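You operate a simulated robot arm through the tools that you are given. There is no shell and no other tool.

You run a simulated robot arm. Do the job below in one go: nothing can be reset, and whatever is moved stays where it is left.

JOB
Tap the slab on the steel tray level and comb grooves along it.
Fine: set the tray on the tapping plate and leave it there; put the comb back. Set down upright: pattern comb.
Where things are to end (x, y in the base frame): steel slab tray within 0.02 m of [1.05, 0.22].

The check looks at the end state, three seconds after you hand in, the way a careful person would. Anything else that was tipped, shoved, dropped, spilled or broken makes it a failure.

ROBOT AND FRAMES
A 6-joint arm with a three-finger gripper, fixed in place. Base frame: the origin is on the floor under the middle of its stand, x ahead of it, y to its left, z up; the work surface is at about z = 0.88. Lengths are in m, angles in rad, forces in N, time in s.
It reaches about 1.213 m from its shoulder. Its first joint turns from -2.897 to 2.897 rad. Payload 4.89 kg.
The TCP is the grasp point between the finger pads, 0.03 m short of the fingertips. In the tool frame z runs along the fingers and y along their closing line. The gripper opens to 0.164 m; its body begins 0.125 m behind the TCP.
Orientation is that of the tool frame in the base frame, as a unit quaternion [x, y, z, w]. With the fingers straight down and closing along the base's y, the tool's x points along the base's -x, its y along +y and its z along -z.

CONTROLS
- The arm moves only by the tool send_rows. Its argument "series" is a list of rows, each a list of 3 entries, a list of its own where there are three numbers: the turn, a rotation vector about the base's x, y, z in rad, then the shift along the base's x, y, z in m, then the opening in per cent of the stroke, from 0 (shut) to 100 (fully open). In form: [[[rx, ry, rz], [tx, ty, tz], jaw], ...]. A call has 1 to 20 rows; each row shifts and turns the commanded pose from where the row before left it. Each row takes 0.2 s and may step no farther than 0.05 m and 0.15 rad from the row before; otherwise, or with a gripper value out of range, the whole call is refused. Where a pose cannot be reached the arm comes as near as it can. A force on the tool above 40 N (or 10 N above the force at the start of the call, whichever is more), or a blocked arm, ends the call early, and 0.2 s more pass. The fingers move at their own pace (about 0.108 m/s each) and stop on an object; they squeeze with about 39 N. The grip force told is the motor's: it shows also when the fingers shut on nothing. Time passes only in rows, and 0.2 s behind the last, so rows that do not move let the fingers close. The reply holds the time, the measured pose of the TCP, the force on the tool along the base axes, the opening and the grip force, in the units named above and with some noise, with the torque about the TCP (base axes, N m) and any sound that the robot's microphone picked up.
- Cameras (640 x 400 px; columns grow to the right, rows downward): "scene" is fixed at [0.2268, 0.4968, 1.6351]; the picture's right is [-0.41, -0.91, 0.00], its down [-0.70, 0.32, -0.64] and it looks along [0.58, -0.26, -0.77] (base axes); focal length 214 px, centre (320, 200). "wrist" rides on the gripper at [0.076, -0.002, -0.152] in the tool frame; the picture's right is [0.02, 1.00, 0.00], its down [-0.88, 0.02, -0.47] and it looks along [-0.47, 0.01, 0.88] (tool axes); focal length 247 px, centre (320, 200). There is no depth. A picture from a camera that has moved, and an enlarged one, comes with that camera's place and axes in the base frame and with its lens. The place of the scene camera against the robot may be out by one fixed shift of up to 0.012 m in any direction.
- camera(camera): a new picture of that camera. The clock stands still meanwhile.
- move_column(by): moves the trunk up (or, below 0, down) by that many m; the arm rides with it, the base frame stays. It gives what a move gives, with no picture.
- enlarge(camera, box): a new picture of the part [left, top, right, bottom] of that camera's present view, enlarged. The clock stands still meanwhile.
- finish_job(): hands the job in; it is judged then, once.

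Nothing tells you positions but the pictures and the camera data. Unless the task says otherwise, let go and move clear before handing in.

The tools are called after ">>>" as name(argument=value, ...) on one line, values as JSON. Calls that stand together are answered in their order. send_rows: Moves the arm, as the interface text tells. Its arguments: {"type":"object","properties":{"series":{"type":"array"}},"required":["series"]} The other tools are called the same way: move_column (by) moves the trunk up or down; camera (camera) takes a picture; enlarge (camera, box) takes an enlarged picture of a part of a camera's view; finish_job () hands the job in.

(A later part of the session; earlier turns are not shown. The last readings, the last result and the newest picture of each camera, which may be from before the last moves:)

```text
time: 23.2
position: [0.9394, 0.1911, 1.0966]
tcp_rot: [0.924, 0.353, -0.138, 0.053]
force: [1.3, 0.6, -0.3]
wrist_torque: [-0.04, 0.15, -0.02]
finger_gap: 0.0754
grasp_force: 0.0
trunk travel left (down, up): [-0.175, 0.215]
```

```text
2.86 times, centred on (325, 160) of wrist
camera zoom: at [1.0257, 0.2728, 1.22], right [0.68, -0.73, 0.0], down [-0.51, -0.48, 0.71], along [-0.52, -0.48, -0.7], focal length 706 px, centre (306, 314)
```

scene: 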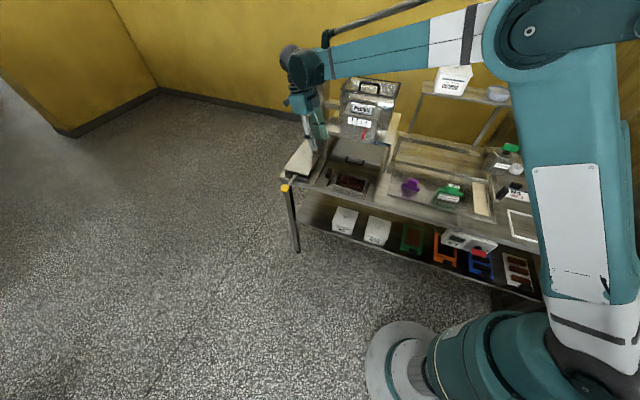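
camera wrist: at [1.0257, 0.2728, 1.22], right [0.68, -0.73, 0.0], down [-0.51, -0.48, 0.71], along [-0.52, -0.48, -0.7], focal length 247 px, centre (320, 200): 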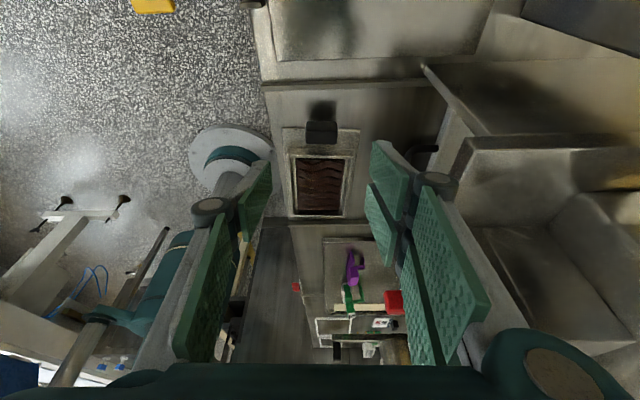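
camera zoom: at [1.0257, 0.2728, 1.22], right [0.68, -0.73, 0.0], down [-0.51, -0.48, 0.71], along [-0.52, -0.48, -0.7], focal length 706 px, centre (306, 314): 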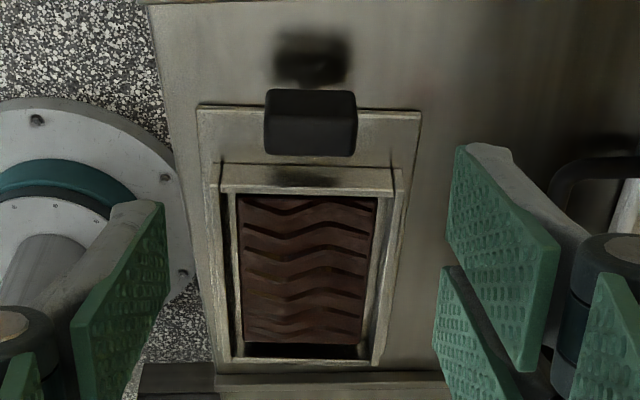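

The handle block is centred at about (0.898, 0.153, 0.915) and is 0.044 m wide. I'll narrow the jaws a little more and come down along the tilted tool axis, stopping short to check alignment.

>>> send_rows(series=[[[0, 0, 0], [0, 0, 0], 39], [[0, 0, 0], [-0.0079, -0.0073, -0.035], 39], [[0, 0, 0], [-0.0079, -0.0073, -0.035], 39], [[0, 0, 0], [-0.0079, -0.0073, -0.035], 39], [[0, 0, 0], [0, 0, 0], 39]])

>>> camera(camera="wrist")

>>> enlarge(camera="wrist", box=[220, 60, 440, 260])

```text
time: 24.4
position: [0.9146, 0.1691, 0.9911]
tcp_rot: [0.923, 0.354, -0.139, 0.054]
force: [1.0, 0.7, 0.7]
wrist_torque: [-0.04, 0.03, 0.02]
finger_gap: 0.064
grasp_force: 0.0
trunk travel left (down, up): [-0.175, 0.215]
```

```text
taken
camera wrist: at [1.0015, 0.2513, 1.1156], right [0.68, -0.73, 0.0], down [-0.51, -0.48, 0.71], along [-0.52, -0.48, -0.7], focal length 247 px, centre (320, 200)
```

wrist: 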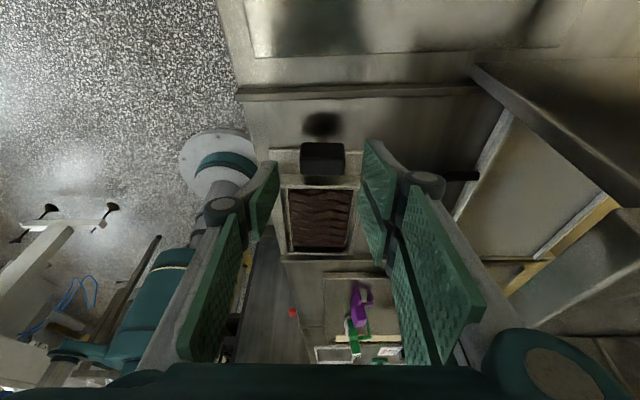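

```text
2.00 times, centred on (330, 160) of wrist
camera zoom: at [1.0015, 0.2513, 1.1156], right [0.68, -0.73, 0.0], down [-0.51, -0.48, 0.71], along [-0.52, -0.48, -0.7], focal length 494 px, centre (300, 280)
```

zoom: 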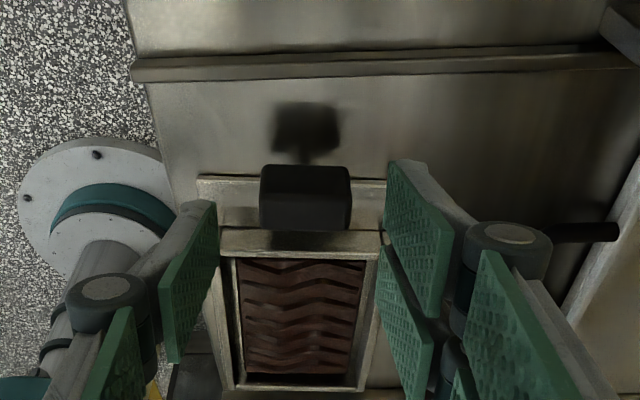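

The block is centred between the pads with clearance all round. I'm finishing the descent and closing on the handle.

>>> send_rows(series=[[[0, 0, 0], [-0.0073, -0.0072, -0.034], 39], [[0, 0, 0], [-0.0073, -0.0072, -0.034], 39], [[0, 0, 0], [0, 0, 0], 39]])

>>> camera(camera="wrist")

>>> enlarge(camera="wrist", box=[220, 60, 440, 260])

```text
time: 25.2
position: [0.8988, 0.1545, 0.9243]
tcp_rot: [0.923, 0.354, -0.139, 0.055]
force: [0.1, 1.2, -0.1]
wrist_torque: [0.0, 0.05, -0.02]
finger_gap: 0.064
grasp_force: 0.0
trunk travel left (down, up): [-0.175, 0.215]
```

```text
taken
camera wrist: at [0.9861, 0.2364, 1.0478], right [0.68, -0.73, 0.0], down [-0.51, -0.48, 0.71], along [-0.52, -0.48, -0.7], focal length 247 px, centre (320, 200)
```

wrist: 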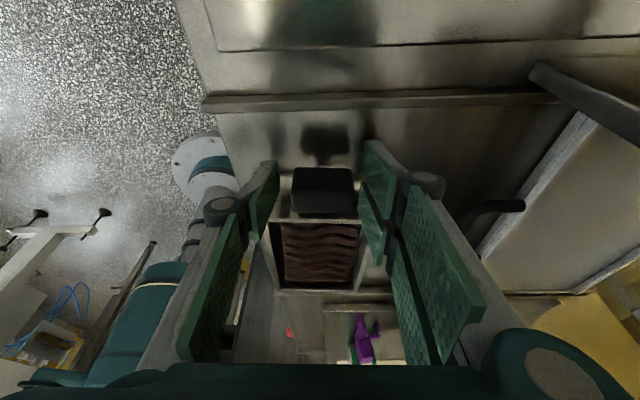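

```text
2.00 times, centred on (330, 160) of wrist
camera zoom: at [0.9861, 0.2364, 1.0478], right [0.68, -0.73, 0.0], down [-0.51, -0.48, 0.71], along [-0.52, -0.48, -0.7], focal length 494 px, centre (300, 280)
```

zoom: 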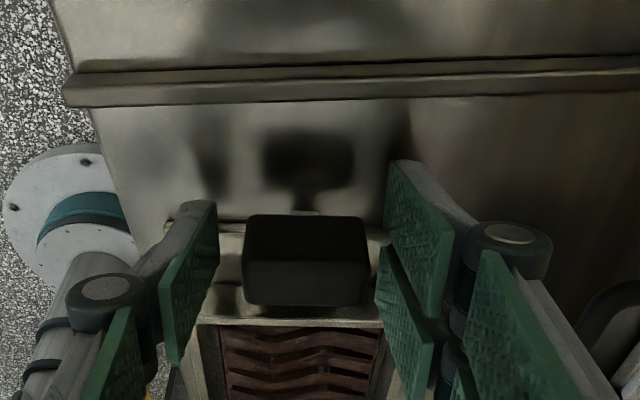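

>>> send_rows(series=[[[0, 0, 0], [0, 0, 0], 0], [[0, 0, 0], [0, 0, 0], 0], [[0, 0, 0], [0, 0, 0], 0]])

>>> enlarge(camera="wrist", box=[220, 60, 440, 260])

```text
time: 26.0
position: [0.8993, 0.1539, 0.9237]
tcp_rot: [0.924, 0.353, -0.138, 0.054]
force: [-1.6, -2.1, 1.2]
wrist_torque: [-0.18, 0.04, -0.04]
finger_gap: 0.0439
grasp_force: 38.9
trunk travel left (down, up): [-0.175, 0.215]
```

```text
2.00 times, centred on (330, 160) of wrist
camera zoom: at [0.986, 0.2363, 1.0482], right [0.68, -0.73, 0.0], down [-0.51, -0.48, 0.71], along [-0.52, -0.48, -0.7], focal length 494 px, centre (300, 280)
```

zoom: 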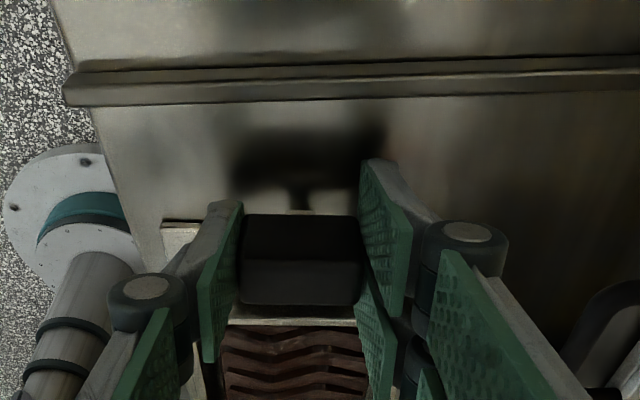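

The handle is gripped with a gap of 0.044 m. I'm lifting a little to test the load and whether the tray stays level.

>>> send_rows(series=[[[0, 0, 0], [0, 0, 0.005], 0], [[0, 0, 0], [0, 0, 0.01], 0], [[0, 0, 0], [0, 0, 0.01], 0], [[0, 0, 0], [0, 0, 0], 0]])

>>> camera(camera="wrist")

>>> enlarge(camera="scene", box=[280, 120, 420, 220])

```text
time: 27.0
position: [0.8984, 0.1559, 0.9485]
tcp_rot: [0.923, 0.354, -0.138, 0.054]
force: [0.0, 0.2, -8.7]
wrist_torque: [0.67, -0.74, -0.02]
finger_gap: 0.0436
grasp_force: 38.7
trunk travel left (down, up): [-0.175, 0.215]
```

```text
taken
camera wrist: at [0.9867, 0.238, 1.0735], right [0.68, -0.73, 0.0], down [-0.51, -0.48, 0.71], along [-0.52, -0.48, -0.7], focal length 247 px, centre (320, 200)
```

wrist: 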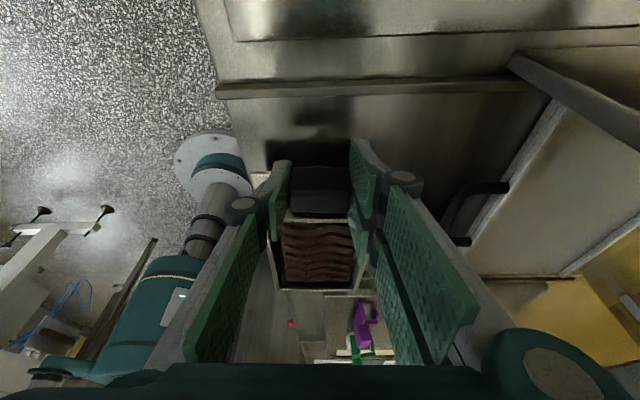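

```text
4.00 times, centred on (350, 170) of scene
camera zoom: at [0.2268, 0.4968, 1.6351], right [-0.41, -0.91, 0.0], down [-0.7, 0.32, -0.64], along [0.58, -0.26, -0.77], focal length 858 px, centre (200, 320)
```

zoom: 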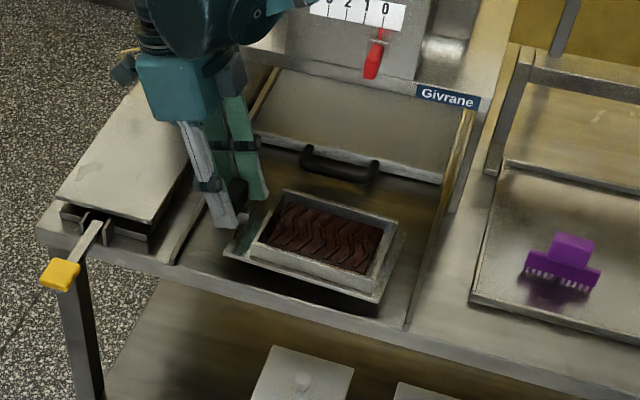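

The tray weighs about 0.9 kg and is fully lifted and level in the grip. I'm raising it and drawing it straight out toward the front, clear of the hood.

>>> send_rows(series=[[[0, 0, 0], [0, 0, 0.015], 0], [[0, 0, 0], [-0.007, 0.007, 0.015], 0], [[0, 0, 0], [-0.0173, 0.0167, 0.004], 0], [[0, 0, 0], [-0.0173, 0.0167, 0.004], 0], [[0, 0, 0], [-0.0173, 0.0167, 0.004], 0], [[0, 0, 0], [-0.0173, 0.0167, 0.004], 0], [[0, 0, 0], [-0.0173, 0.0167, 0.004], 0], [[0, 0, 0], [-0.0173, 0.0167, 0.004], 0], [[0, 0, 0], [-0.0173, 0.0167, 0], 0], [[0, 0, 0], [-0.01, 0.01, 0], 0], [[0, 0, 0], [0, 0, 0], 0]])

>>> camera(camera="wrist")

>>> camera(camera="scene")

```text
time: 29.4
position: [0.7605, 0.2899, 1.0026]
tcp_rot: [0.923, 0.354, -0.138, 0.055]
force: [-0.2, 0.3, -9.5]
wrist_torque: [0.65, -0.74, 0.0]
finger_gap: 0.0439
grasp_force: 38.7
trunk travel left (down, up): [-0.175, 0.215]
```

```text
taken
camera wrist: at [0.8487, 0.3716, 1.1263], right [0.68, -0.73, 0.0], down [-0.51, -0.48, 0.71], along [-0.52, -0.48, -0.7], focal length 247 px, centre (320, 200)
```

wrist: 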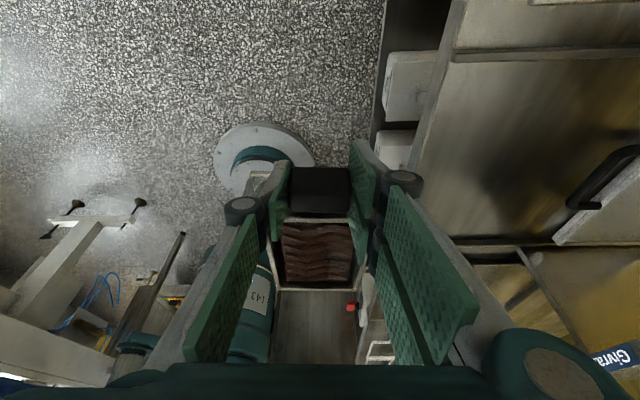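

```text
taken
```

scene: 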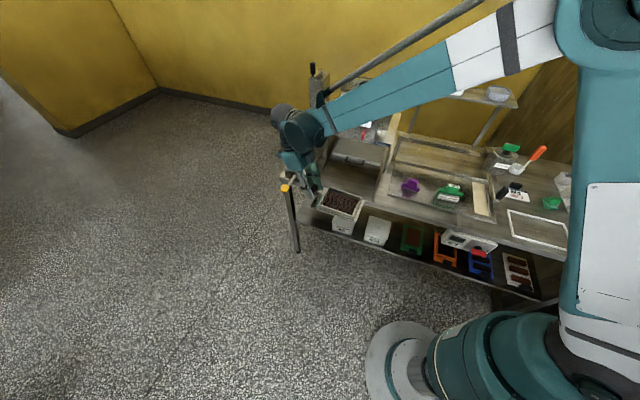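

The tray is clear of the hood. I'm turning it a quarter about the handle so the handle ends up facing the front of the plate.

>>> send_rows(series=[[[0, 0, 0.06], [0, 0, 0], 0], [[0, 0, 0.11], [0, 0, 0], 0], [[0, 0, 0.11], [0, 0, 0], 0], [[0, 0, 0.11], [0, 0, 0], 0], [[0, 0, 0.11], [0, 0, 0], 0], [[0, 0, 0.11], [0, 0, 0], 0], [[0, 0, 0.11], [0, 0, 0], 0], [[0, 0, 0.11], [0, 0, 0], 0], [[0, 0, 0.11], [0, 0, 0], 0], [[0, 0, 0.11], [0, 0, 0], 0], [[0, 0, 0.11], [0, 0, 0], 0], [[0, 0, 0.11], [0, 0, 0], 0], [[0, 0, 0.11], [0, 0, 0], 0], [[0, 0, 0.11], [0, 0, 0], 0], [[0, 0, 0.11], [0, 0, 0], 0], [[0, 0, 0.05], [0, 0, 0], 0], [[0, 0, 0], [0, 0, 0], 0]])

>>> camera(camera="wrist")

>>> camera(camera="scene")

```text
time: 33.0
position: [0.76, 0.2891, 1.0019]
tcp_rot: [0.367, 0.918, -0.054, 0.138]
force: [0.7, -0.1, -9.8]
wrist_torque: [0.67, 0.72, 0.0]
finger_gap: 0.0436
grasp_force: 38.8
trunk travel left (down, up): [-0.175, 0.215]
```

```text
taken
camera wrist: at [0.6745, 0.3708, 1.1263], right [0.67, 0.74, 0.0], down [0.52, -0.47, 0.71], along [0.52, -0.48, -0.7], focal length 247 px, centre (320, 200)
```

wrist: 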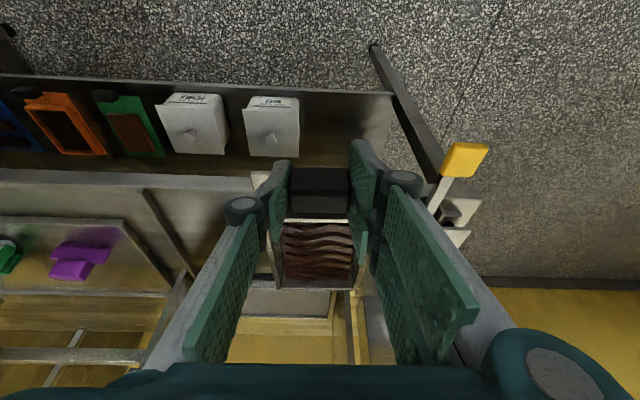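

```text
taken
```

scene: 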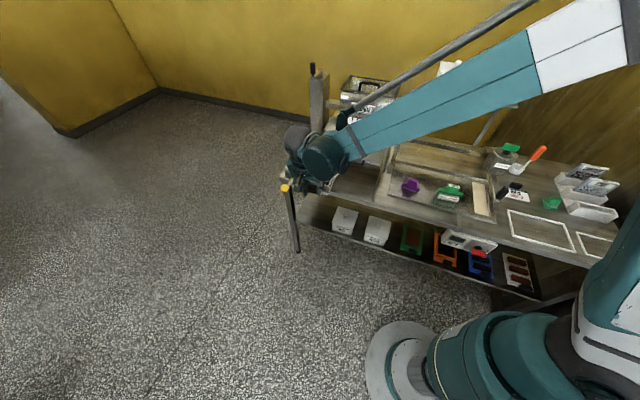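

The quarter turn is done and the tray is steady. I'm moving it along the bench to line up with the plate, still out over the front.

>>> send_rows(series=[[[0, 0, 0], [0.01, 0.011, 0], 0], [[0, 0, 0], [0.0171, 0.018, 0], 0], [[0, 0, 0], [0.0171, 0.018, 0], 0], [[0, 0, 0], [0.0171, 0.018, 0], 0], [[0, 0, 0], [0.0171, 0.018, 0], 0], [[0, 0, 0], [0.0171, 0.018, 0], 0], [[0, 0, 0], [0.007, 0.0073, 0], 0], [[0, 0, 0], [0, 0, 0], 0]])

>>> camera(camera="wrist")

>>> enlarge(camera="scene", box=[250, 60, 410, 220])

```text
time: 34.8
position: [0.8625, 0.3974, 1.0018]
tcp_rot: [0.367, 0.918, -0.054, 0.138]
force: [0.0, 0.4, -9.6]
wrist_torque: [0.66, 0.76, -0.06]
finger_gap: 0.0436
grasp_force: 39.0
trunk travel left (down, up): [-0.175, 0.215]
```

```text
taken
camera wrist: at [0.7768, 0.4795, 1.1257], right [0.67, 0.74, 0.0], down [0.52, -0.47, 0.71], along [0.52, -0.48, -0.7], focal length 247 px, centre (320, 200)
```

wrist: 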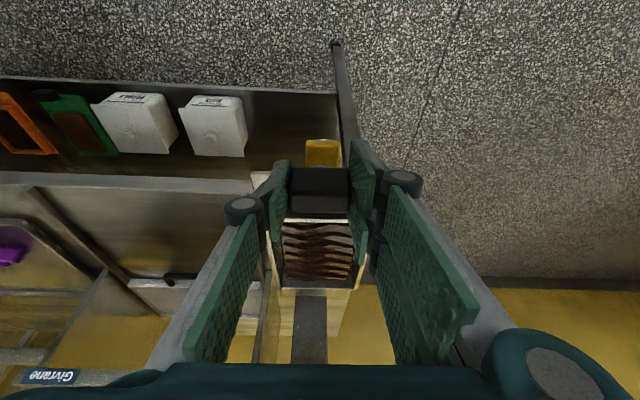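

```text
2.50 times, centred on (330, 140) of scene
camera zoom: at [0.2268, 0.4968, 1.6351], right [-0.41, -0.91, 0.0], down [-0.7, 0.32, -0.64], along [0.58, -0.26, -0.77], focal length 536 px, centre (295, 350)
```

zoom: 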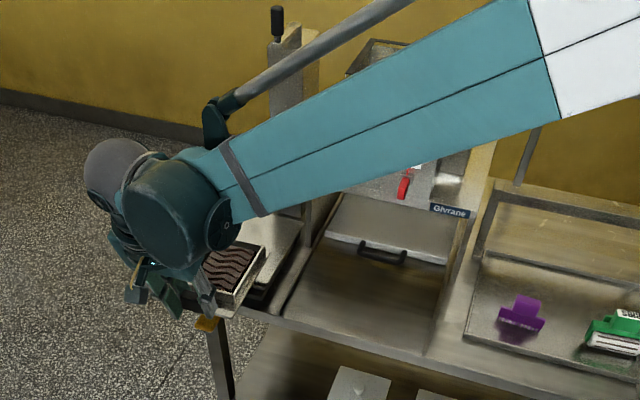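

The tray is lined up with the plate, with the column behind it. I'm moving it in over the plate, then lowering it part way to check.

>>> send_rows(series=[[[0, 0, 0], [0.0105, -0.01, 0], 0], [[0, 0, 0], [0.0175, -0.0165, 0], 0], [[0, 0, 0], [0.0175, -0.0165, 0], 0], [[0, 0, 0], [0.0175, -0.0165, 0], 0], [[0, 0, 0], [0.0175, -0.0165, 0], 0], [[0, 0, 0], [0.0175, -0.0165, 0], 0], [[0, 0, 0], [0.0067, -0.0066, 0], 0], [[0, 0, 0], [0, 0, -0.015], 0], [[0, 0, 0], [0, 0, -0.015], 0], [[0, 0, 0], [0, 0, 0], 0]])

>>> camera(camera="wrist")

>>> enlarge(camera="scene", box=[260, 80, 380, 220])

```text
time: 37.0
position: [0.9681, 0.2978, 0.9719]
tcp_rot: [0.367, 0.918, -0.055, 0.139]
force: [1.2, 0.0, -10.7]
wrist_torque: [0.69, 0.75, -0.04]
finger_gap: 0.0434
grasp_force: 38.8
trunk travel left (down, up): [-0.175, 0.215]
```

```text
taken
camera wrist: at [0.8826, 0.3795, 1.0966], right [0.67, 0.74, 0.0], down [0.52, -0.47, 0.71], along [0.52, -0.48, -0.7], focal length 247 px, centre (320, 200)
```

wrist: 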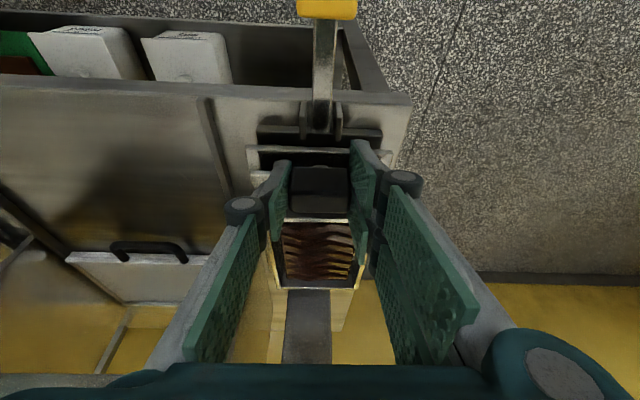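

```text
2.86 times, centred on (320, 150) of scene
camera zoom: at [0.2268, 0.4968, 1.6351], right [-0.41, -0.91, 0.0], down [-0.7, 0.32, -0.64], along [0.58, -0.26, -0.77], focal length 613 px, centre (320, 343)
```

zoom: 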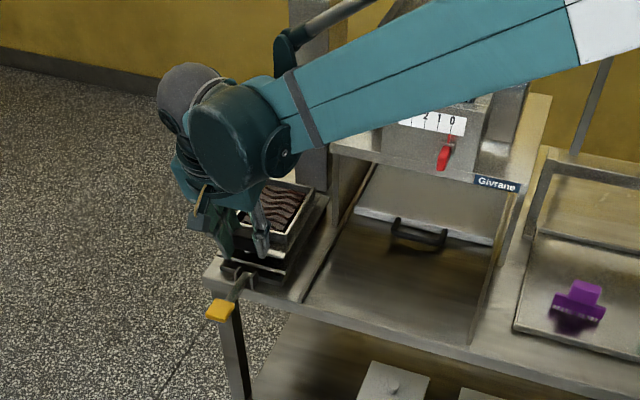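

The tray hangs centred over the plate with its handle at the front, above the lever fork. I'm lowering it in small steps until the plate takes the weight.

>>> send_rows(series=[[[0, 0, 0], [0, 0, -0.01], 0], [[0, 0, 0], [0, 0, -0.01], 0], [[0, 0, 0], [0, 0, -0.005], 0], [[0, 0, 0], [0, 0, 0], 0]])

>>> enlarge(camera="wrist", box=[220, 80, 420, 280])

```text
time: 38.0
position: [0.9669, 0.2979, 0.9499]
tcp_rot: [0.367, 0.918, -0.054, 0.138]
force: [7.6, 7.0, 36.2]
wrist_torque: [0.0, -0.49, 0.06]
finger_gap: 0.0432
grasp_force: 38.8
trunk travel left (down, up): [-0.175, 0.215]
```

```text
2.00 times, centred on (320, 180) of wrist
camera zoom: at [0.8808, 0.3801, 1.0734], right [0.67, 0.74, 0.0], down [0.52, -0.47, 0.71], along [0.52, -0.48, -0.7], focal length 494 px, centre (320, 240)
```

zoom: 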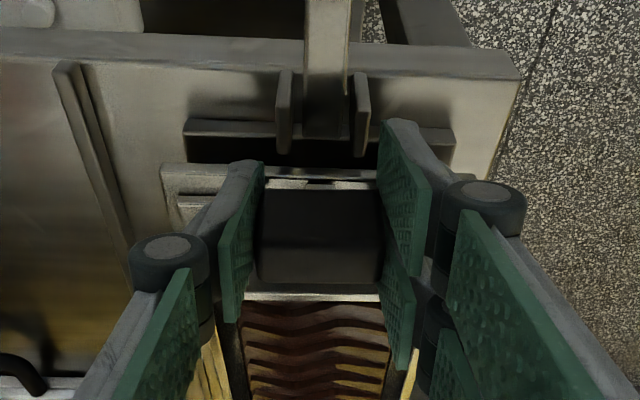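

Contact came at TCP z ≈ 0.95, so the plate top is at about 0.905, and I'm pressing harder than needed. I'm easing up a touch until the load is near zero.

>>> send_rows(series=[[[0, 0, 0], [0, 0, 0.0025], 0], [[0, 0, 0], [0, 0, 0], 0]])

```text
time: 38.6
position: [0.967, 0.2976, 0.9499]
tcp_rot: [0.368, 0.918, -0.055, 0.137]
force: [1.0, 3.7, 2.9]
wrist_torque: [0.06, -0.47, 0.22]
finger_gap: 0.0431
grasp_force: 38.9
trunk travel left (down, up): [-0.175, 0.215]
```

The load is near zero and the tray rests on the plate. I'm opening just enough to let go of the handle.

>>> send_rows(series=[[[0, 0, 0], [0, 0, 0], 32], [[0, 0, 0], [0, 0, 0], 39], [[0, 0, 0], [0, 0, 0], 39]])

>>> enlarge(camera="wrist", box=[220, 80, 420, 280])

```text
time: 39.4
position: [0.9666, 0.2978, 0.9506]
tcp_rot: [0.368, 0.918, -0.055, 0.138]
force: [0.4, 0.5, 0.9]
wrist_torque: [0.0, 0.03, 0.0]
finger_gap: 0.0636
grasp_force: 0.0
trunk travel left (down, up): [-0.175, 0.215]
```

```text
2.00 times, centred on (320, 180) of wrist
camera zoom: at [0.8814, 0.38, 1.0745], right [0.67, 0.74, 0.0], down [0.52, -0.47, 0.71], along [0.52, -0.48, -0.7], focal length 494 px, centre (320, 240)
```

zoom: 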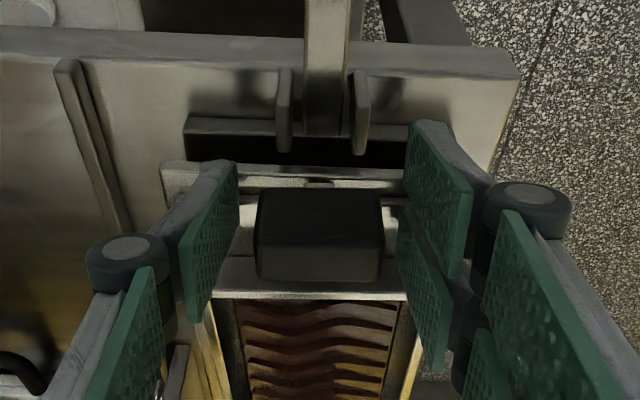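

Released. I'm retreating along the tool axis and looking at how the tray sits.

>>> send_rows(series=[[[0, 0, 0], [-0.0086, 0.0081, 0.0382], 39], [[0, 0, 0], [-0.0086, 0.0081, 0.0382], 39], [[0, 0, 0], [-0.0086, 0.0081, 0.0382], 39], [[0, 0, 0], [-0.0086, 0.0081, 0.0382], 39], [[0, 0, 0], [0, 0, 0], 39]])

>>> camera(camera="wrist")

>>> enlarge(camera="wrist", box=[200, 40, 440, 260])

>>> enlarge(camera="scene", box=[260, 80, 380, 220])

```text
time: 40.6
position: [0.9327, 0.332, 1.104]
tcp_rot: [0.367, 0.918, -0.054, 0.138]
force: [-0.4, -0.6, 0.0]
wrist_torque: [0.09, -0.03, 0.0]
finger_gap: 0.0641
grasp_force: 0.0
trunk travel left (down, up): [-0.175, 0.215]
```

```text
taken
camera wrist: at [0.8462, 0.4133, 1.2287], right [0.67, 0.74, 0.0], down [0.52, -0.47, 0.71], along [0.52, -0.48, -0.7], focal length 247 px, centre (320, 200)
```

wrist: 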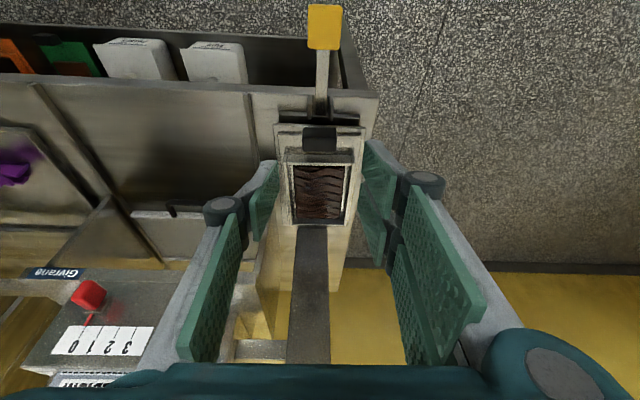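

```text
1.82 times, centred on (320, 150) of wrist
camera zoom: at [0.8462, 0.4133, 1.2287], right [0.67, 0.74, 0.0], down [0.52, -0.47, 0.71], along [0.52, -0.48, -0.7], focal length 449 px, centre (320, 291)
```

zoom: 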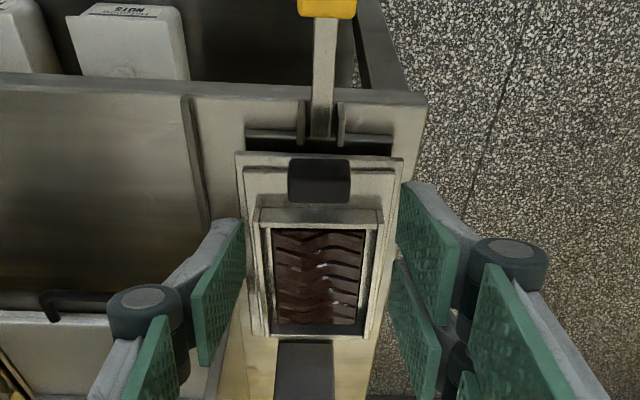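

```text
2.86 times, centred on (320, 150) of scene
camera zoom: at [0.2268, 0.4968, 1.6351], right [-0.41, -0.91, 0.0], down [-0.7, 0.32, -0.64], along [0.58, -0.26, -0.77], focal length 613 px, centre (320, 343)
```

zoom: 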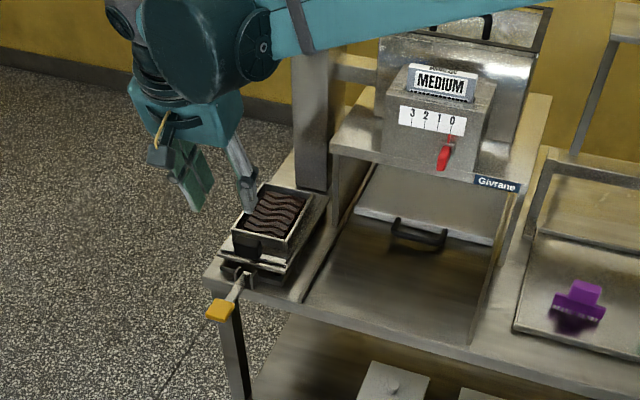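

The tray rests squarely on the plate, and the rim centre comes out at about (1.05, 0.22). Next I close the gripper, straighten it, and bring the fingertips above the yellow lever knob at about (0.891, 0.376).

>>> send_rows(series=[[[0.1035, 0.1086, 0], [-0.02, 0.022, -0.02], 0], [[0.1035, 0.1086, 0], [-0.021, 0.022, -0.02], 0], [[0, 0, 0], [0, 0, -0.03], 0], [[0, 0, 0], [0, 0, -0.03], 0], [[0, 0, 0], [0, 0, 0], 0], [[0, 0, 0], [0, 0, 0], 0]])

>>> camera(camera="wrist")

>>> enlarge(camera="scene", box=[240, 80, 380, 220])

```text
time: 42.0
position: [0.892, 0.376, 1.002]
tcp_rot: [0.372, 0.928, 0.002, 0.0]
force: [0.0, 0.2, -0.9]
wrist_torque: [0.05, 0.06, -0.02]
finger_gap: 0.0
grasp_force: 39.1
trunk travel left (down, up): [-0.175, 0.215]
```

```text
taken
camera wrist: at [0.8372, 0.4294, 1.1559], right [0.67, 0.74, 0.0], down [0.65, -0.6, 0.47], along [0.35, -0.32, -0.88], focal length 247 px, centre (320, 200)
```

wrist: 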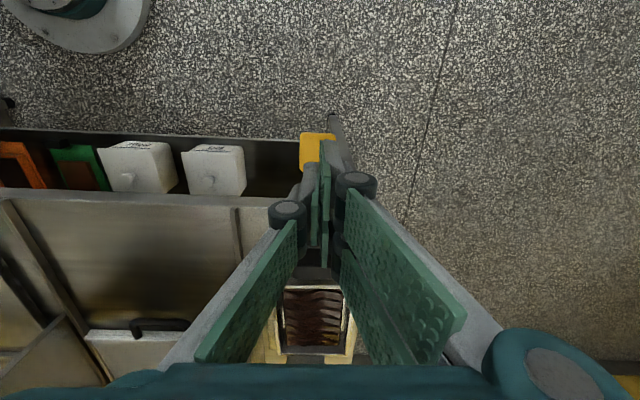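

```text
2.86 times, centred on (310, 150) of scene
camera zoom: at [0.2268, 0.4968, 1.6351], right [-0.41, -0.91, 0.0], down [-0.7, 0.32, -0.64], along [0.58, -0.26, -0.77], focal length 613 px, centre (349, 343)
```

zoom: 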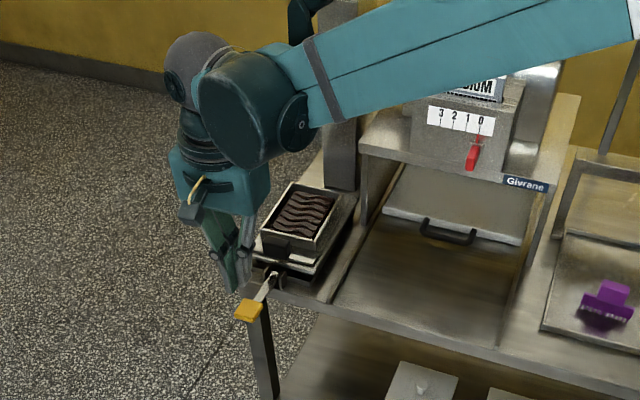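

The closed fingertips are right over the knob. I'm lowering gently to find contact and feel how the lever moves.

>>> send_rows(series=[[[0, 0, 0], [0, 0, -0.02], 0], [[0, 0, 0], [0, 0, -0.015], 0], [[0, 0, 0], [0, 0, -0.01], 0], [[0, 0, 0], [0, 0, 0], 0]])

>>> camera(camera="wrist")

```text
time: 43.0
position: [0.891, 0.3756, 0.959]
tcp_rot: [0.372, 0.928, 0.001, 0.0]
force: [0.0, -0.3, -0.1]
wrist_torque: [-0.01, 0.02, 0.02]
finger_gap: 0.0002
grasp_force: 38.9
trunk travel left (down, up): [-0.175, 0.215]
```

```text
taken
camera wrist: at [0.8363, 0.428, 1.1115], right [0.67, 0.74, 0.0], down [0.65, -0.6, 0.47], along [0.35, -0.32, -0.88], focal length 247 px, centre (320, 200)
```

wrist: 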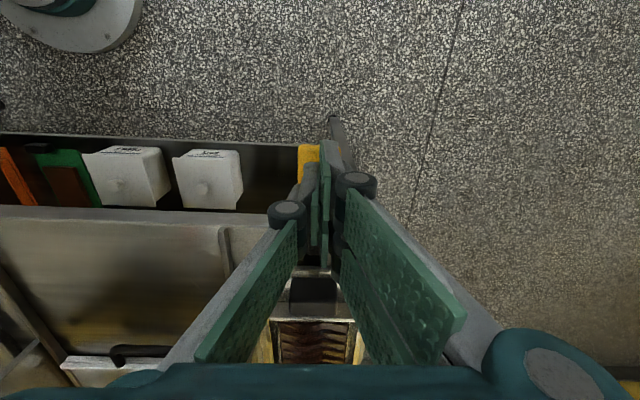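

Still no contact and the knob remains under the tips. I'm continuing down in small steps.

>>> send_rows(series=[[[0, 0, 0], [0, 0, -0.007], 0], [[0, 0, 0], [0, 0, -0.007], 0], [[0, 0, 0], [0, 0, -0.005], 0], [[0, 0, 0], [0, 0, 0], 0]])

>>> enlarge(camera="wrist", box=[240, 110, 400, 240])

>>> enlarge(camera="scene", box=[240, 100, 380, 220])

```text
time: 44.0
position: [0.8914, 0.376, 0.9398]
tcp_rot: [0.372, 0.928, 0.001, 0.0]
force: [0.4, -0.5, 0.3]
wrist_torque: [-0.02, -0.04, -0.01]
finger_gap: 0.0
grasp_force: 39.4
trunk travel left (down, up): [-0.175, 0.215]
```

```text
3.08 times, centred on (320, 175) of wrist
camera zoom: at [0.8359, 0.4277, 1.0923], right [0.67, 0.74, 0.0], down [0.65, -0.6, 0.47], along [0.35, -0.32, -0.88], focal length 760 px, centre (320, 277)
```

zoom: 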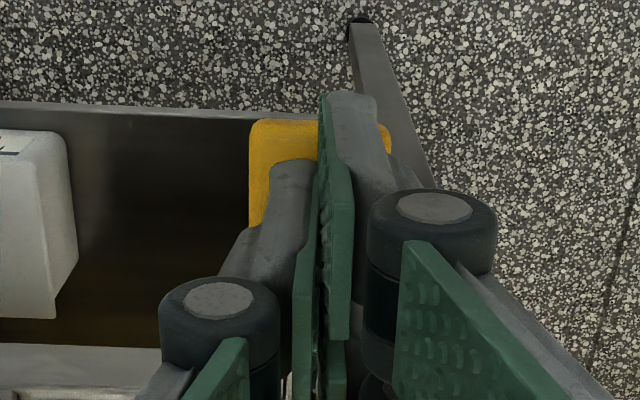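

```text
3.33 times, centred on (310, 160) of scene
camera zoom: at [0.2268, 0.4968, 1.6351], right [-0.41, -0.91, 0.0], down [-0.7, 0.32, -0.64], along [0.58, -0.26, -0.77], focal length 715 px, centre (353, 333)
```

zoom: 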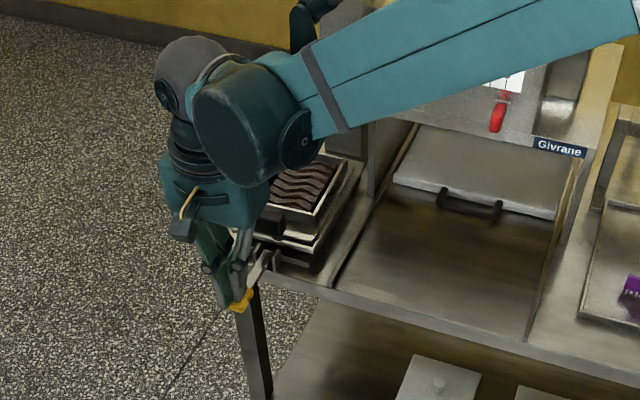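

>>> send_rows(series=[[[0, 0, 0], [0, 0, -0.006], 0], [[0, 0, 0], [0, 0, -0.006], 0], [[0, 0, 0], [0, 0, -0.005], 0], [[0, 0, 0], [0, 0, 0], 0]])

>>> enlarge(camera="wrist", box=[240, 110, 400, 240])

```text
time: 45.0
position: [0.892, 0.3752, 0.9216]
tcp_rot: [0.372, 0.928, 0.001, 0.0]
force: [0.9, 0.6, 2.5]
wrist_torque: [0.0, -0.07, -0.03]
finger_gap: 0.0
grasp_force: 38.8
trunk travel left (down, up): [-0.175, 0.215]
```

```text
3.08 times, centred on (320, 175) of wrist
camera zoom: at [0.8362, 0.4277, 1.0756], right [0.67, 0.74, 0.0], down [0.65, -0.6, 0.47], along [0.35, -0.32, -0.88], focal length 760 px, centre (320, 277)
```

zoom: 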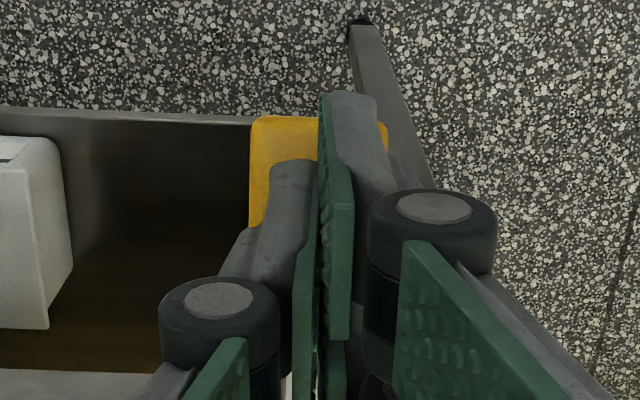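

The knob now moves down with the fingertips at about 2.5 N, so the lever is travelling. I'm pressing further and watching force and sound.

>>> send_rows(series=[[[0, 0, 0], [0, 0, -0.006], 0], [[0, 0, 0], [0, 0, -0.006], 0], [[0, 0, 0], [0, 0, 0], 0]])

>>> enlarge(camera="scene", box=[240, 100, 380, 220])

>>> camera(camera="wrist")

```text
time: 45.5
position: [0.8915, 0.375, 0.9203]
tcp_rot: [0.372, 0.928, 0.003, 0.002]
force: [-3.8, -0.2, 28.1]
wrist_torque: [-0.3, -0.31, -0.11]
finger_gap: 0.0
grasp_force: 39.0
trunk travel left (down, up): [-0.175, 0.215]
stopped in row 2: the force on the tool passed its limit at 52 N (the readings are from after the stop); the commanded pose is now the measured one
```

```text
3.33 times, centred on (310, 160) of scene
camera zoom: at [0.2268, 0.4968, 1.6351], right [-0.41, -0.91, 0.0], down [-0.7, 0.32, -0.64], along [0.58, -0.26, -0.77], focal length 715 px, centre (353, 333)
```

zoom: 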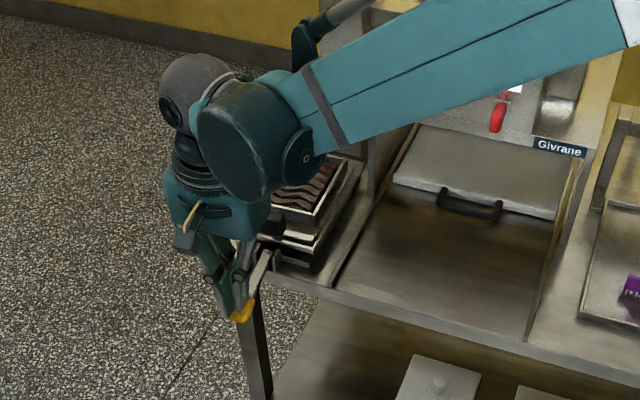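

```text
taken
camera wrist: at [0.8356, 0.4275, 1.0733], right [0.67, 0.74, 0.01], down [0.65, -0.6, 0.47], along [0.35, -0.32, -0.88], focal length 247 px, centre (320, 200)
```

wrist: 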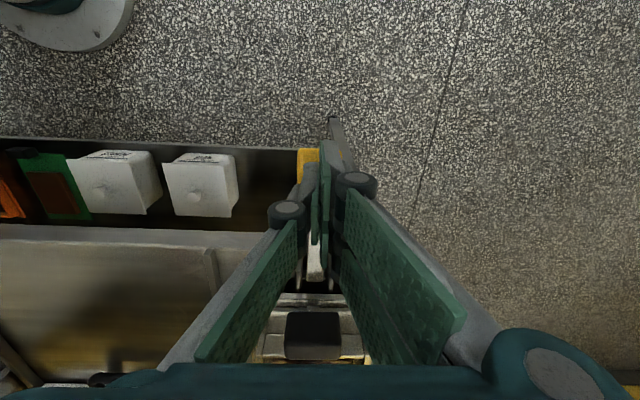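

I've hit a firm stop with the lever fully down. Now I release quickly upward and listen for the plate dropping.

>>> send_rows(series=[[[0, 0, 0], [0, 0, 0.048], 0], [[0, 0, 0], [0, 0, 0.02], 0], [[0, 0, 0], [0, 0, 0], 0]])

>>> camera(camera="wrist")

>>> enlarge(camera="scene", box=[240, 100, 380, 220])

```text
time: 46.3
position: [0.8934, 0.374, 0.9838]
tcp_rot: [0.372, 0.928, 0.003, 0.001]
force: [-0.4, -0.2, 0.8]
wrist_torque: [0.02, -0.11, -0.03]
finger_gap: 0.0003
grasp_force: 39.2
trunk travel left (down, up): [-0.175, 0.215]
```

```text
taken
camera wrist: at [0.8373, 0.4275, 1.1382], right [0.67, 0.74, 0.0], down [0.65, -0.6, 0.47], along [0.35, -0.32, -0.88], focal length 247 px, centre (320, 200)
```

wrist: 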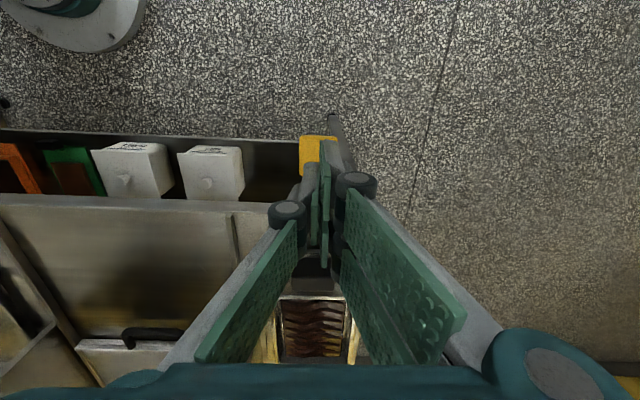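

```text
3.33 times, centred on (310, 160) of scene
camera zoom: at [0.2268, 0.4968, 1.6351], right [-0.41, -0.91, 0.0], down [-0.7, 0.32, -0.64], along [0.58, -0.26, -0.77], focal length 715 px, centre (353, 333)
```

zoom: 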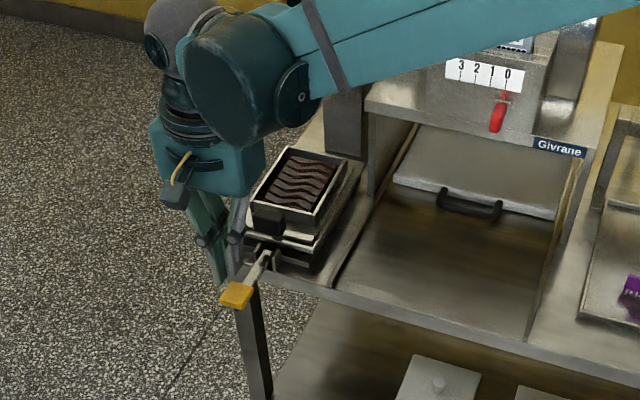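

The lever returned to rest. I'm checking whether the slab surface changed and whether the plate actually rose.

>>> enlarge(camera="scene", box=[300, 130, 350, 180])

>>> enlarge(camera="wrist", box=[240, 240, 400, 370])

```text
8.00 times, centred on (325, 155) of scene
camera zoom: at [0.2268, 0.4968, 1.6351], right [-0.41, -0.91, 0.0], down [-0.7, 0.32, -0.64], along [0.58, -0.26, -0.77], focal length 1716 px, centre (280, 560)
```

zoom: 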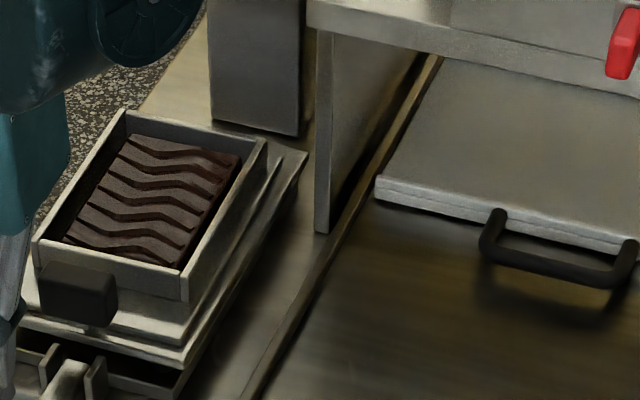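

```text
3.08 times, centred on (320, 305) of wrist
camera zoom: at [0.8373, 0.4275, 1.1382], right [0.67, 0.74, 0.0], down [0.65, -0.6, 0.47], along [0.35, -0.32, -0.88], focal length 760 px, centre (320, -123)
```

zoom: 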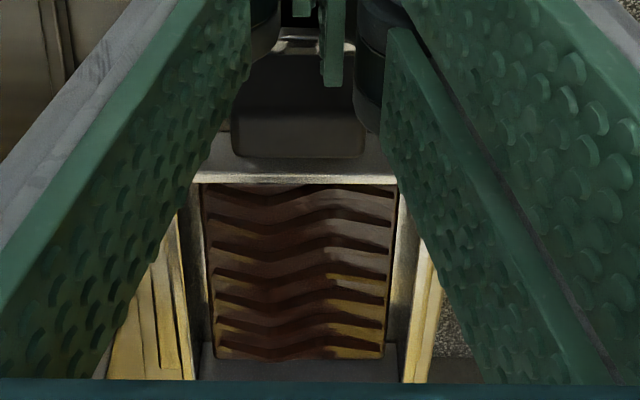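

I'm pressing again to just before the stop, holding, and comparing the plate height in the same magnified view.

>>> send_rows(series=[[[0, 0, 0], [0, 0, -0.03], 0], [[0, 0, 0], [0, 0, -0.02], 0], [[0, 0, 0], [0, 0, -0.011], 0], [[0, 0, 0], [0, 0, 0], 0]])

>>> enlarge(camera="scene", box=[300, 130, 350, 180])

>>> enlarge(camera="scene", box=[260, 150, 320, 210])

```text
time: 47.3
position: [0.8927, 0.3747, 0.9231]
tcp_rot: [0.372, 0.928, 0.002, 0.001]
force: [-0.1, 1.9, 1.9]
wrist_torque: [0.02, -0.05, 0.04]
finger_gap: 0.0002
grasp_force: 38.8
trunk travel left (down, up): [-0.175, 0.215]
```

```text
8.00 times, centred on (325, 155) of scene
camera zoom: at [0.2268, 0.4968, 1.6351], right [-0.41, -0.91, 0.0], down [-0.7, 0.32, -0.64], along [0.58, -0.26, -0.77], focal length 1716 px, centre (280, 560)
```

zoom: 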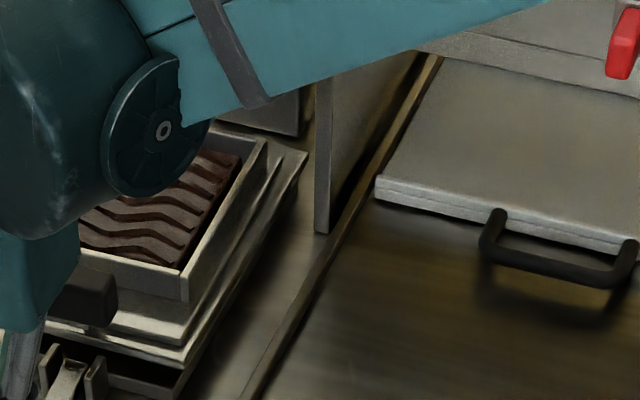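

```text
6.67 times, centred on (290, 180) of scene
camera zoom: at [0.2268, 0.4968, 1.6351], right [-0.41, -0.91, 0.0], down [-0.7, 0.32, -0.64], along [0.58, -0.26, -0.77], focal length 1430 px, centre (520, 333)
```

zoom: 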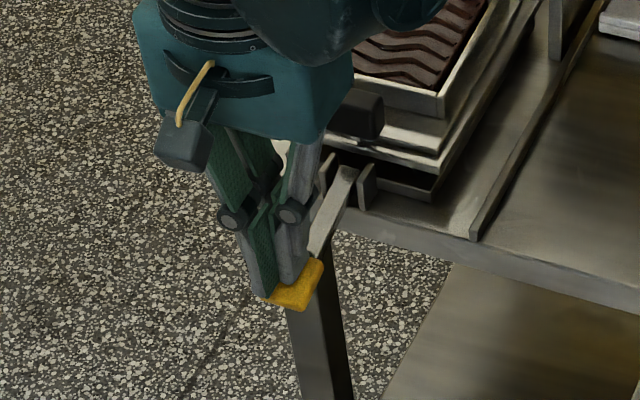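

With the lever almost down the plate hasn't risen yet, so the resistance only starts at the end of the travel. I'll push on slowly, a millimetre at a time, to see whether the plate lifts under more force.

>>> send_rows(series=[[[0, 0, 0], [0, 0, -0.001], 0], [[0, 0, 0], [0, 0, -0.001], 0], [[0, 0, 0], [0, 0, -0.001], 0], [[0, 0, 0], [0, 0, -0.001], 0], [[0, 0, 0], [0, 0, 0], 0]])

>>> enlarge(camera="scene", box=[300, 130, 350, 180])

```text
time: 48.5
position: [0.8924, 0.3752, 0.9201]
tcp_rot: [0.372, 0.928, 0.001, 0.001]
force: [-1.6, -1.9, 8.8]
wrist_torque: [-0.14, -0.09, -0.06]
finger_gap: 0.0
grasp_force: 39.5
trunk travel left (down, up): [-0.175, 0.215]
```

```text
8.00 times, centred on (325, 155) of scene
camera zoom: at [0.2268, 0.4968, 1.6351], right [-0.41, -0.91, 0.0], down [-0.7, 0.32, -0.64], along [0.58, -0.26, -0.77], focal length 1716 px, centre (280, 560)
```

zoom: 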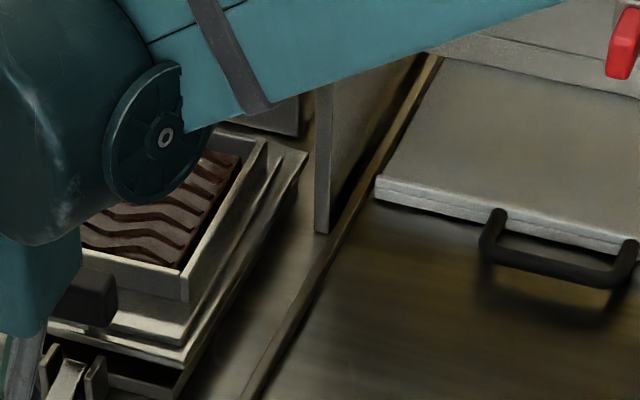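

>>> send_rows(series=[[[0, 0, 0], [0, 0, -0.0005], 0], [[0, 0, 0], [0, 0, -0.0005], 0], [[0, 0, 0], [0, 0, -0.0005], 0], [[0, 0, 0], [0, 0, 0], 0]])

>>> enlarge(camera="scene", box=[300, 130, 350, 180])

>>> enlarge(camera="scene", box=[260, 150, 320, 210])

```text
time: 49.5
position: [0.8917, 0.3749, 0.9195]
tcp_rot: [0.372, 0.928, 0.002, 0.001]
force: [12.4, 0.5, 30.6]
wrist_torque: [-0.31, -0.8, 0.12]
finger_gap: 0.0001
grasp_force: 39.1
trunk travel left (down, up): [-0.175, 0.215]
```

```text
8.00 times, centred on (325, 155) of scene
camera zoom: at [0.2268, 0.4968, 1.6351], right [-0.41, -0.91, 0.0], down [-0.7, 0.32, -0.64], along [0.58, -0.26, -0.77], focal length 1716 px, centre (280, 560)
```

zoom: 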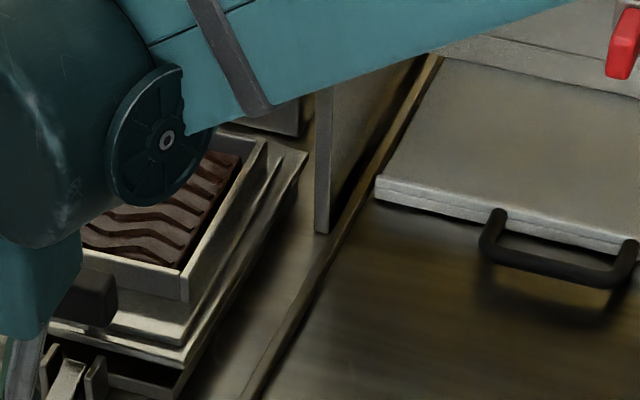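

```text
6.67 times, centred on (290, 180) of scene
camera zoom: at [0.2268, 0.4968, 1.6351], right [-0.41, -0.91, 0.0], down [-0.7, 0.32, -0.64], along [0.58, -0.26, -0.77], focal length 1430 px, centre (520, 333)
```

zoom: 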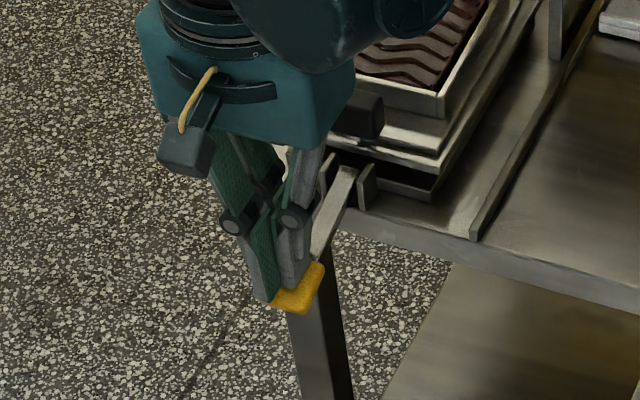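

The lever has a hard end stop while the plate body stays put, so a tap seems to be a full lever stroke. I'll give several brisk full strokes, then look for any change in the slab or a sound.

>>> send_rows(series=[[[0, 0, 0], [0, 0, 0.04], 0], [[0, 0, 0], [0, 0, 0], 0], [[0, 0, 0], [0, 0, -0.03], 0], [[0, 0, 0], [0, 0, -0.009], 0], [[0, 0, 0], [0, 0, 0], 0], [[0, 0, 0], [0, 0, 0.039], 0], [[0, 0, 0], [0, 0, 0], 0]])

>>> enlarge(camera="scene", box=[300, 130, 350, 180])

```text
time: 51.1
position: [0.8929, 0.3754, 0.9584]
tcp_rot: [0.373, 0.928, 0.002, 0.0]
force: [0.8, -0.1, 0.9]
wrist_torque: [-0.01, -0.02, 0.01]
finger_gap: 0.0
grasp_force: 39.2
trunk travel left (down, up): [-0.175, 0.215]
```

```text
8.00 times, centred on (325, 155) of scene
camera zoom: at [0.2268, 0.4968, 1.6351], right [-0.41, -0.91, 0.0], down [-0.7, 0.32, -0.64], along [0.58, -0.26, -0.77], focal length 1716 px, centre (280, 560)
```

zoom: 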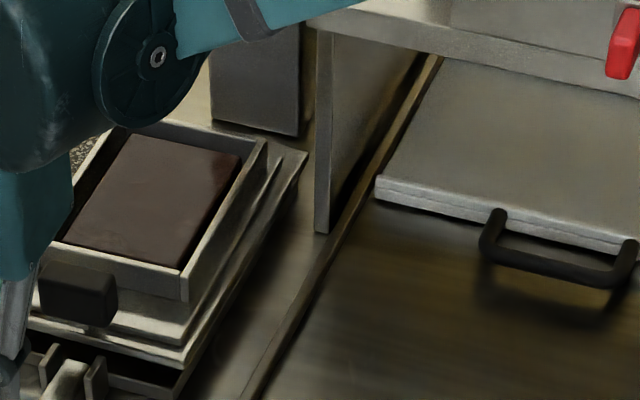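

The slab is now level. Next I lift away and go look closely at the purple comb.

>>> send_rows(series=[[[0, 0, 0], [-0.005, 0.005, 0.045], 0], [[0, 0, 0], [-0.01, 0.0, 0.045], 0], [[0, 0, 0], [-0.02, -0.02, 0.035], 0], [[0, 0, 0], [-0.026, -0.04, 0], 0], [[0, 0, 0], [-0.026, -0.04, 0], 0], [[0, 0, 0], [-0.026, -0.04, 0], 0], [[0, 0, 0], [-0.026, -0.04, 0], 0], [[0, 0, 0], [-0.026, -0.04, 0], 0], [[0, 0, 0], [-0.026, -0.04, 0], 0], [[0, 0, 0], [-0.026, -0.04, 0], 0], [[0, 0, 0], [-0.026, -0.04, 0], 0], [[0, 0, 0], [-0.026, -0.04, 0], 0], [[0, 0, 0], [-0.026, -0.04, 0], 0], [[0, 0, 0], [-0.007, -0.04, 0], 0], [[0, 0, 0], [0, 0, 0], 0]])

>>> camera(camera="wrist")

>>> camera(camera="scene")

```text
time: 54.3
position: [0.5914, -0.0793, 1.0866]
tcp_rot: [0.371, 0.929, 0.002, 0.0]
force: [-0.3, 0.6, 0.5]
wrist_torque: [-0.04, -0.05, 0.01]
finger_gap: 0.0001
grasp_force: 38.8
trunk travel left (down, up): [-0.175, 0.215]
```

```text
taken
camera wrist: at [0.5345, -0.0262, 1.2394], right [0.67, 0.74, 0.0], down [0.65, -0.6, 0.47], along [0.35, -0.32, -0.88], focal length 247 px, centre (320, 200)
```

wrist: 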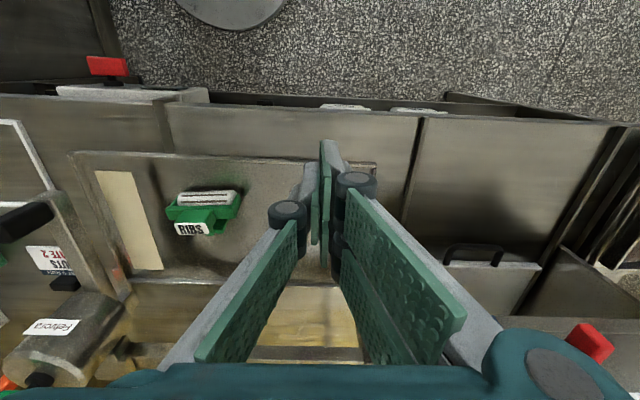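

```text
taken
```

scene: 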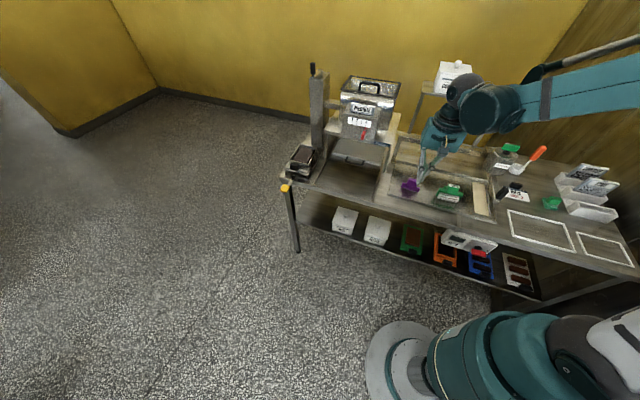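

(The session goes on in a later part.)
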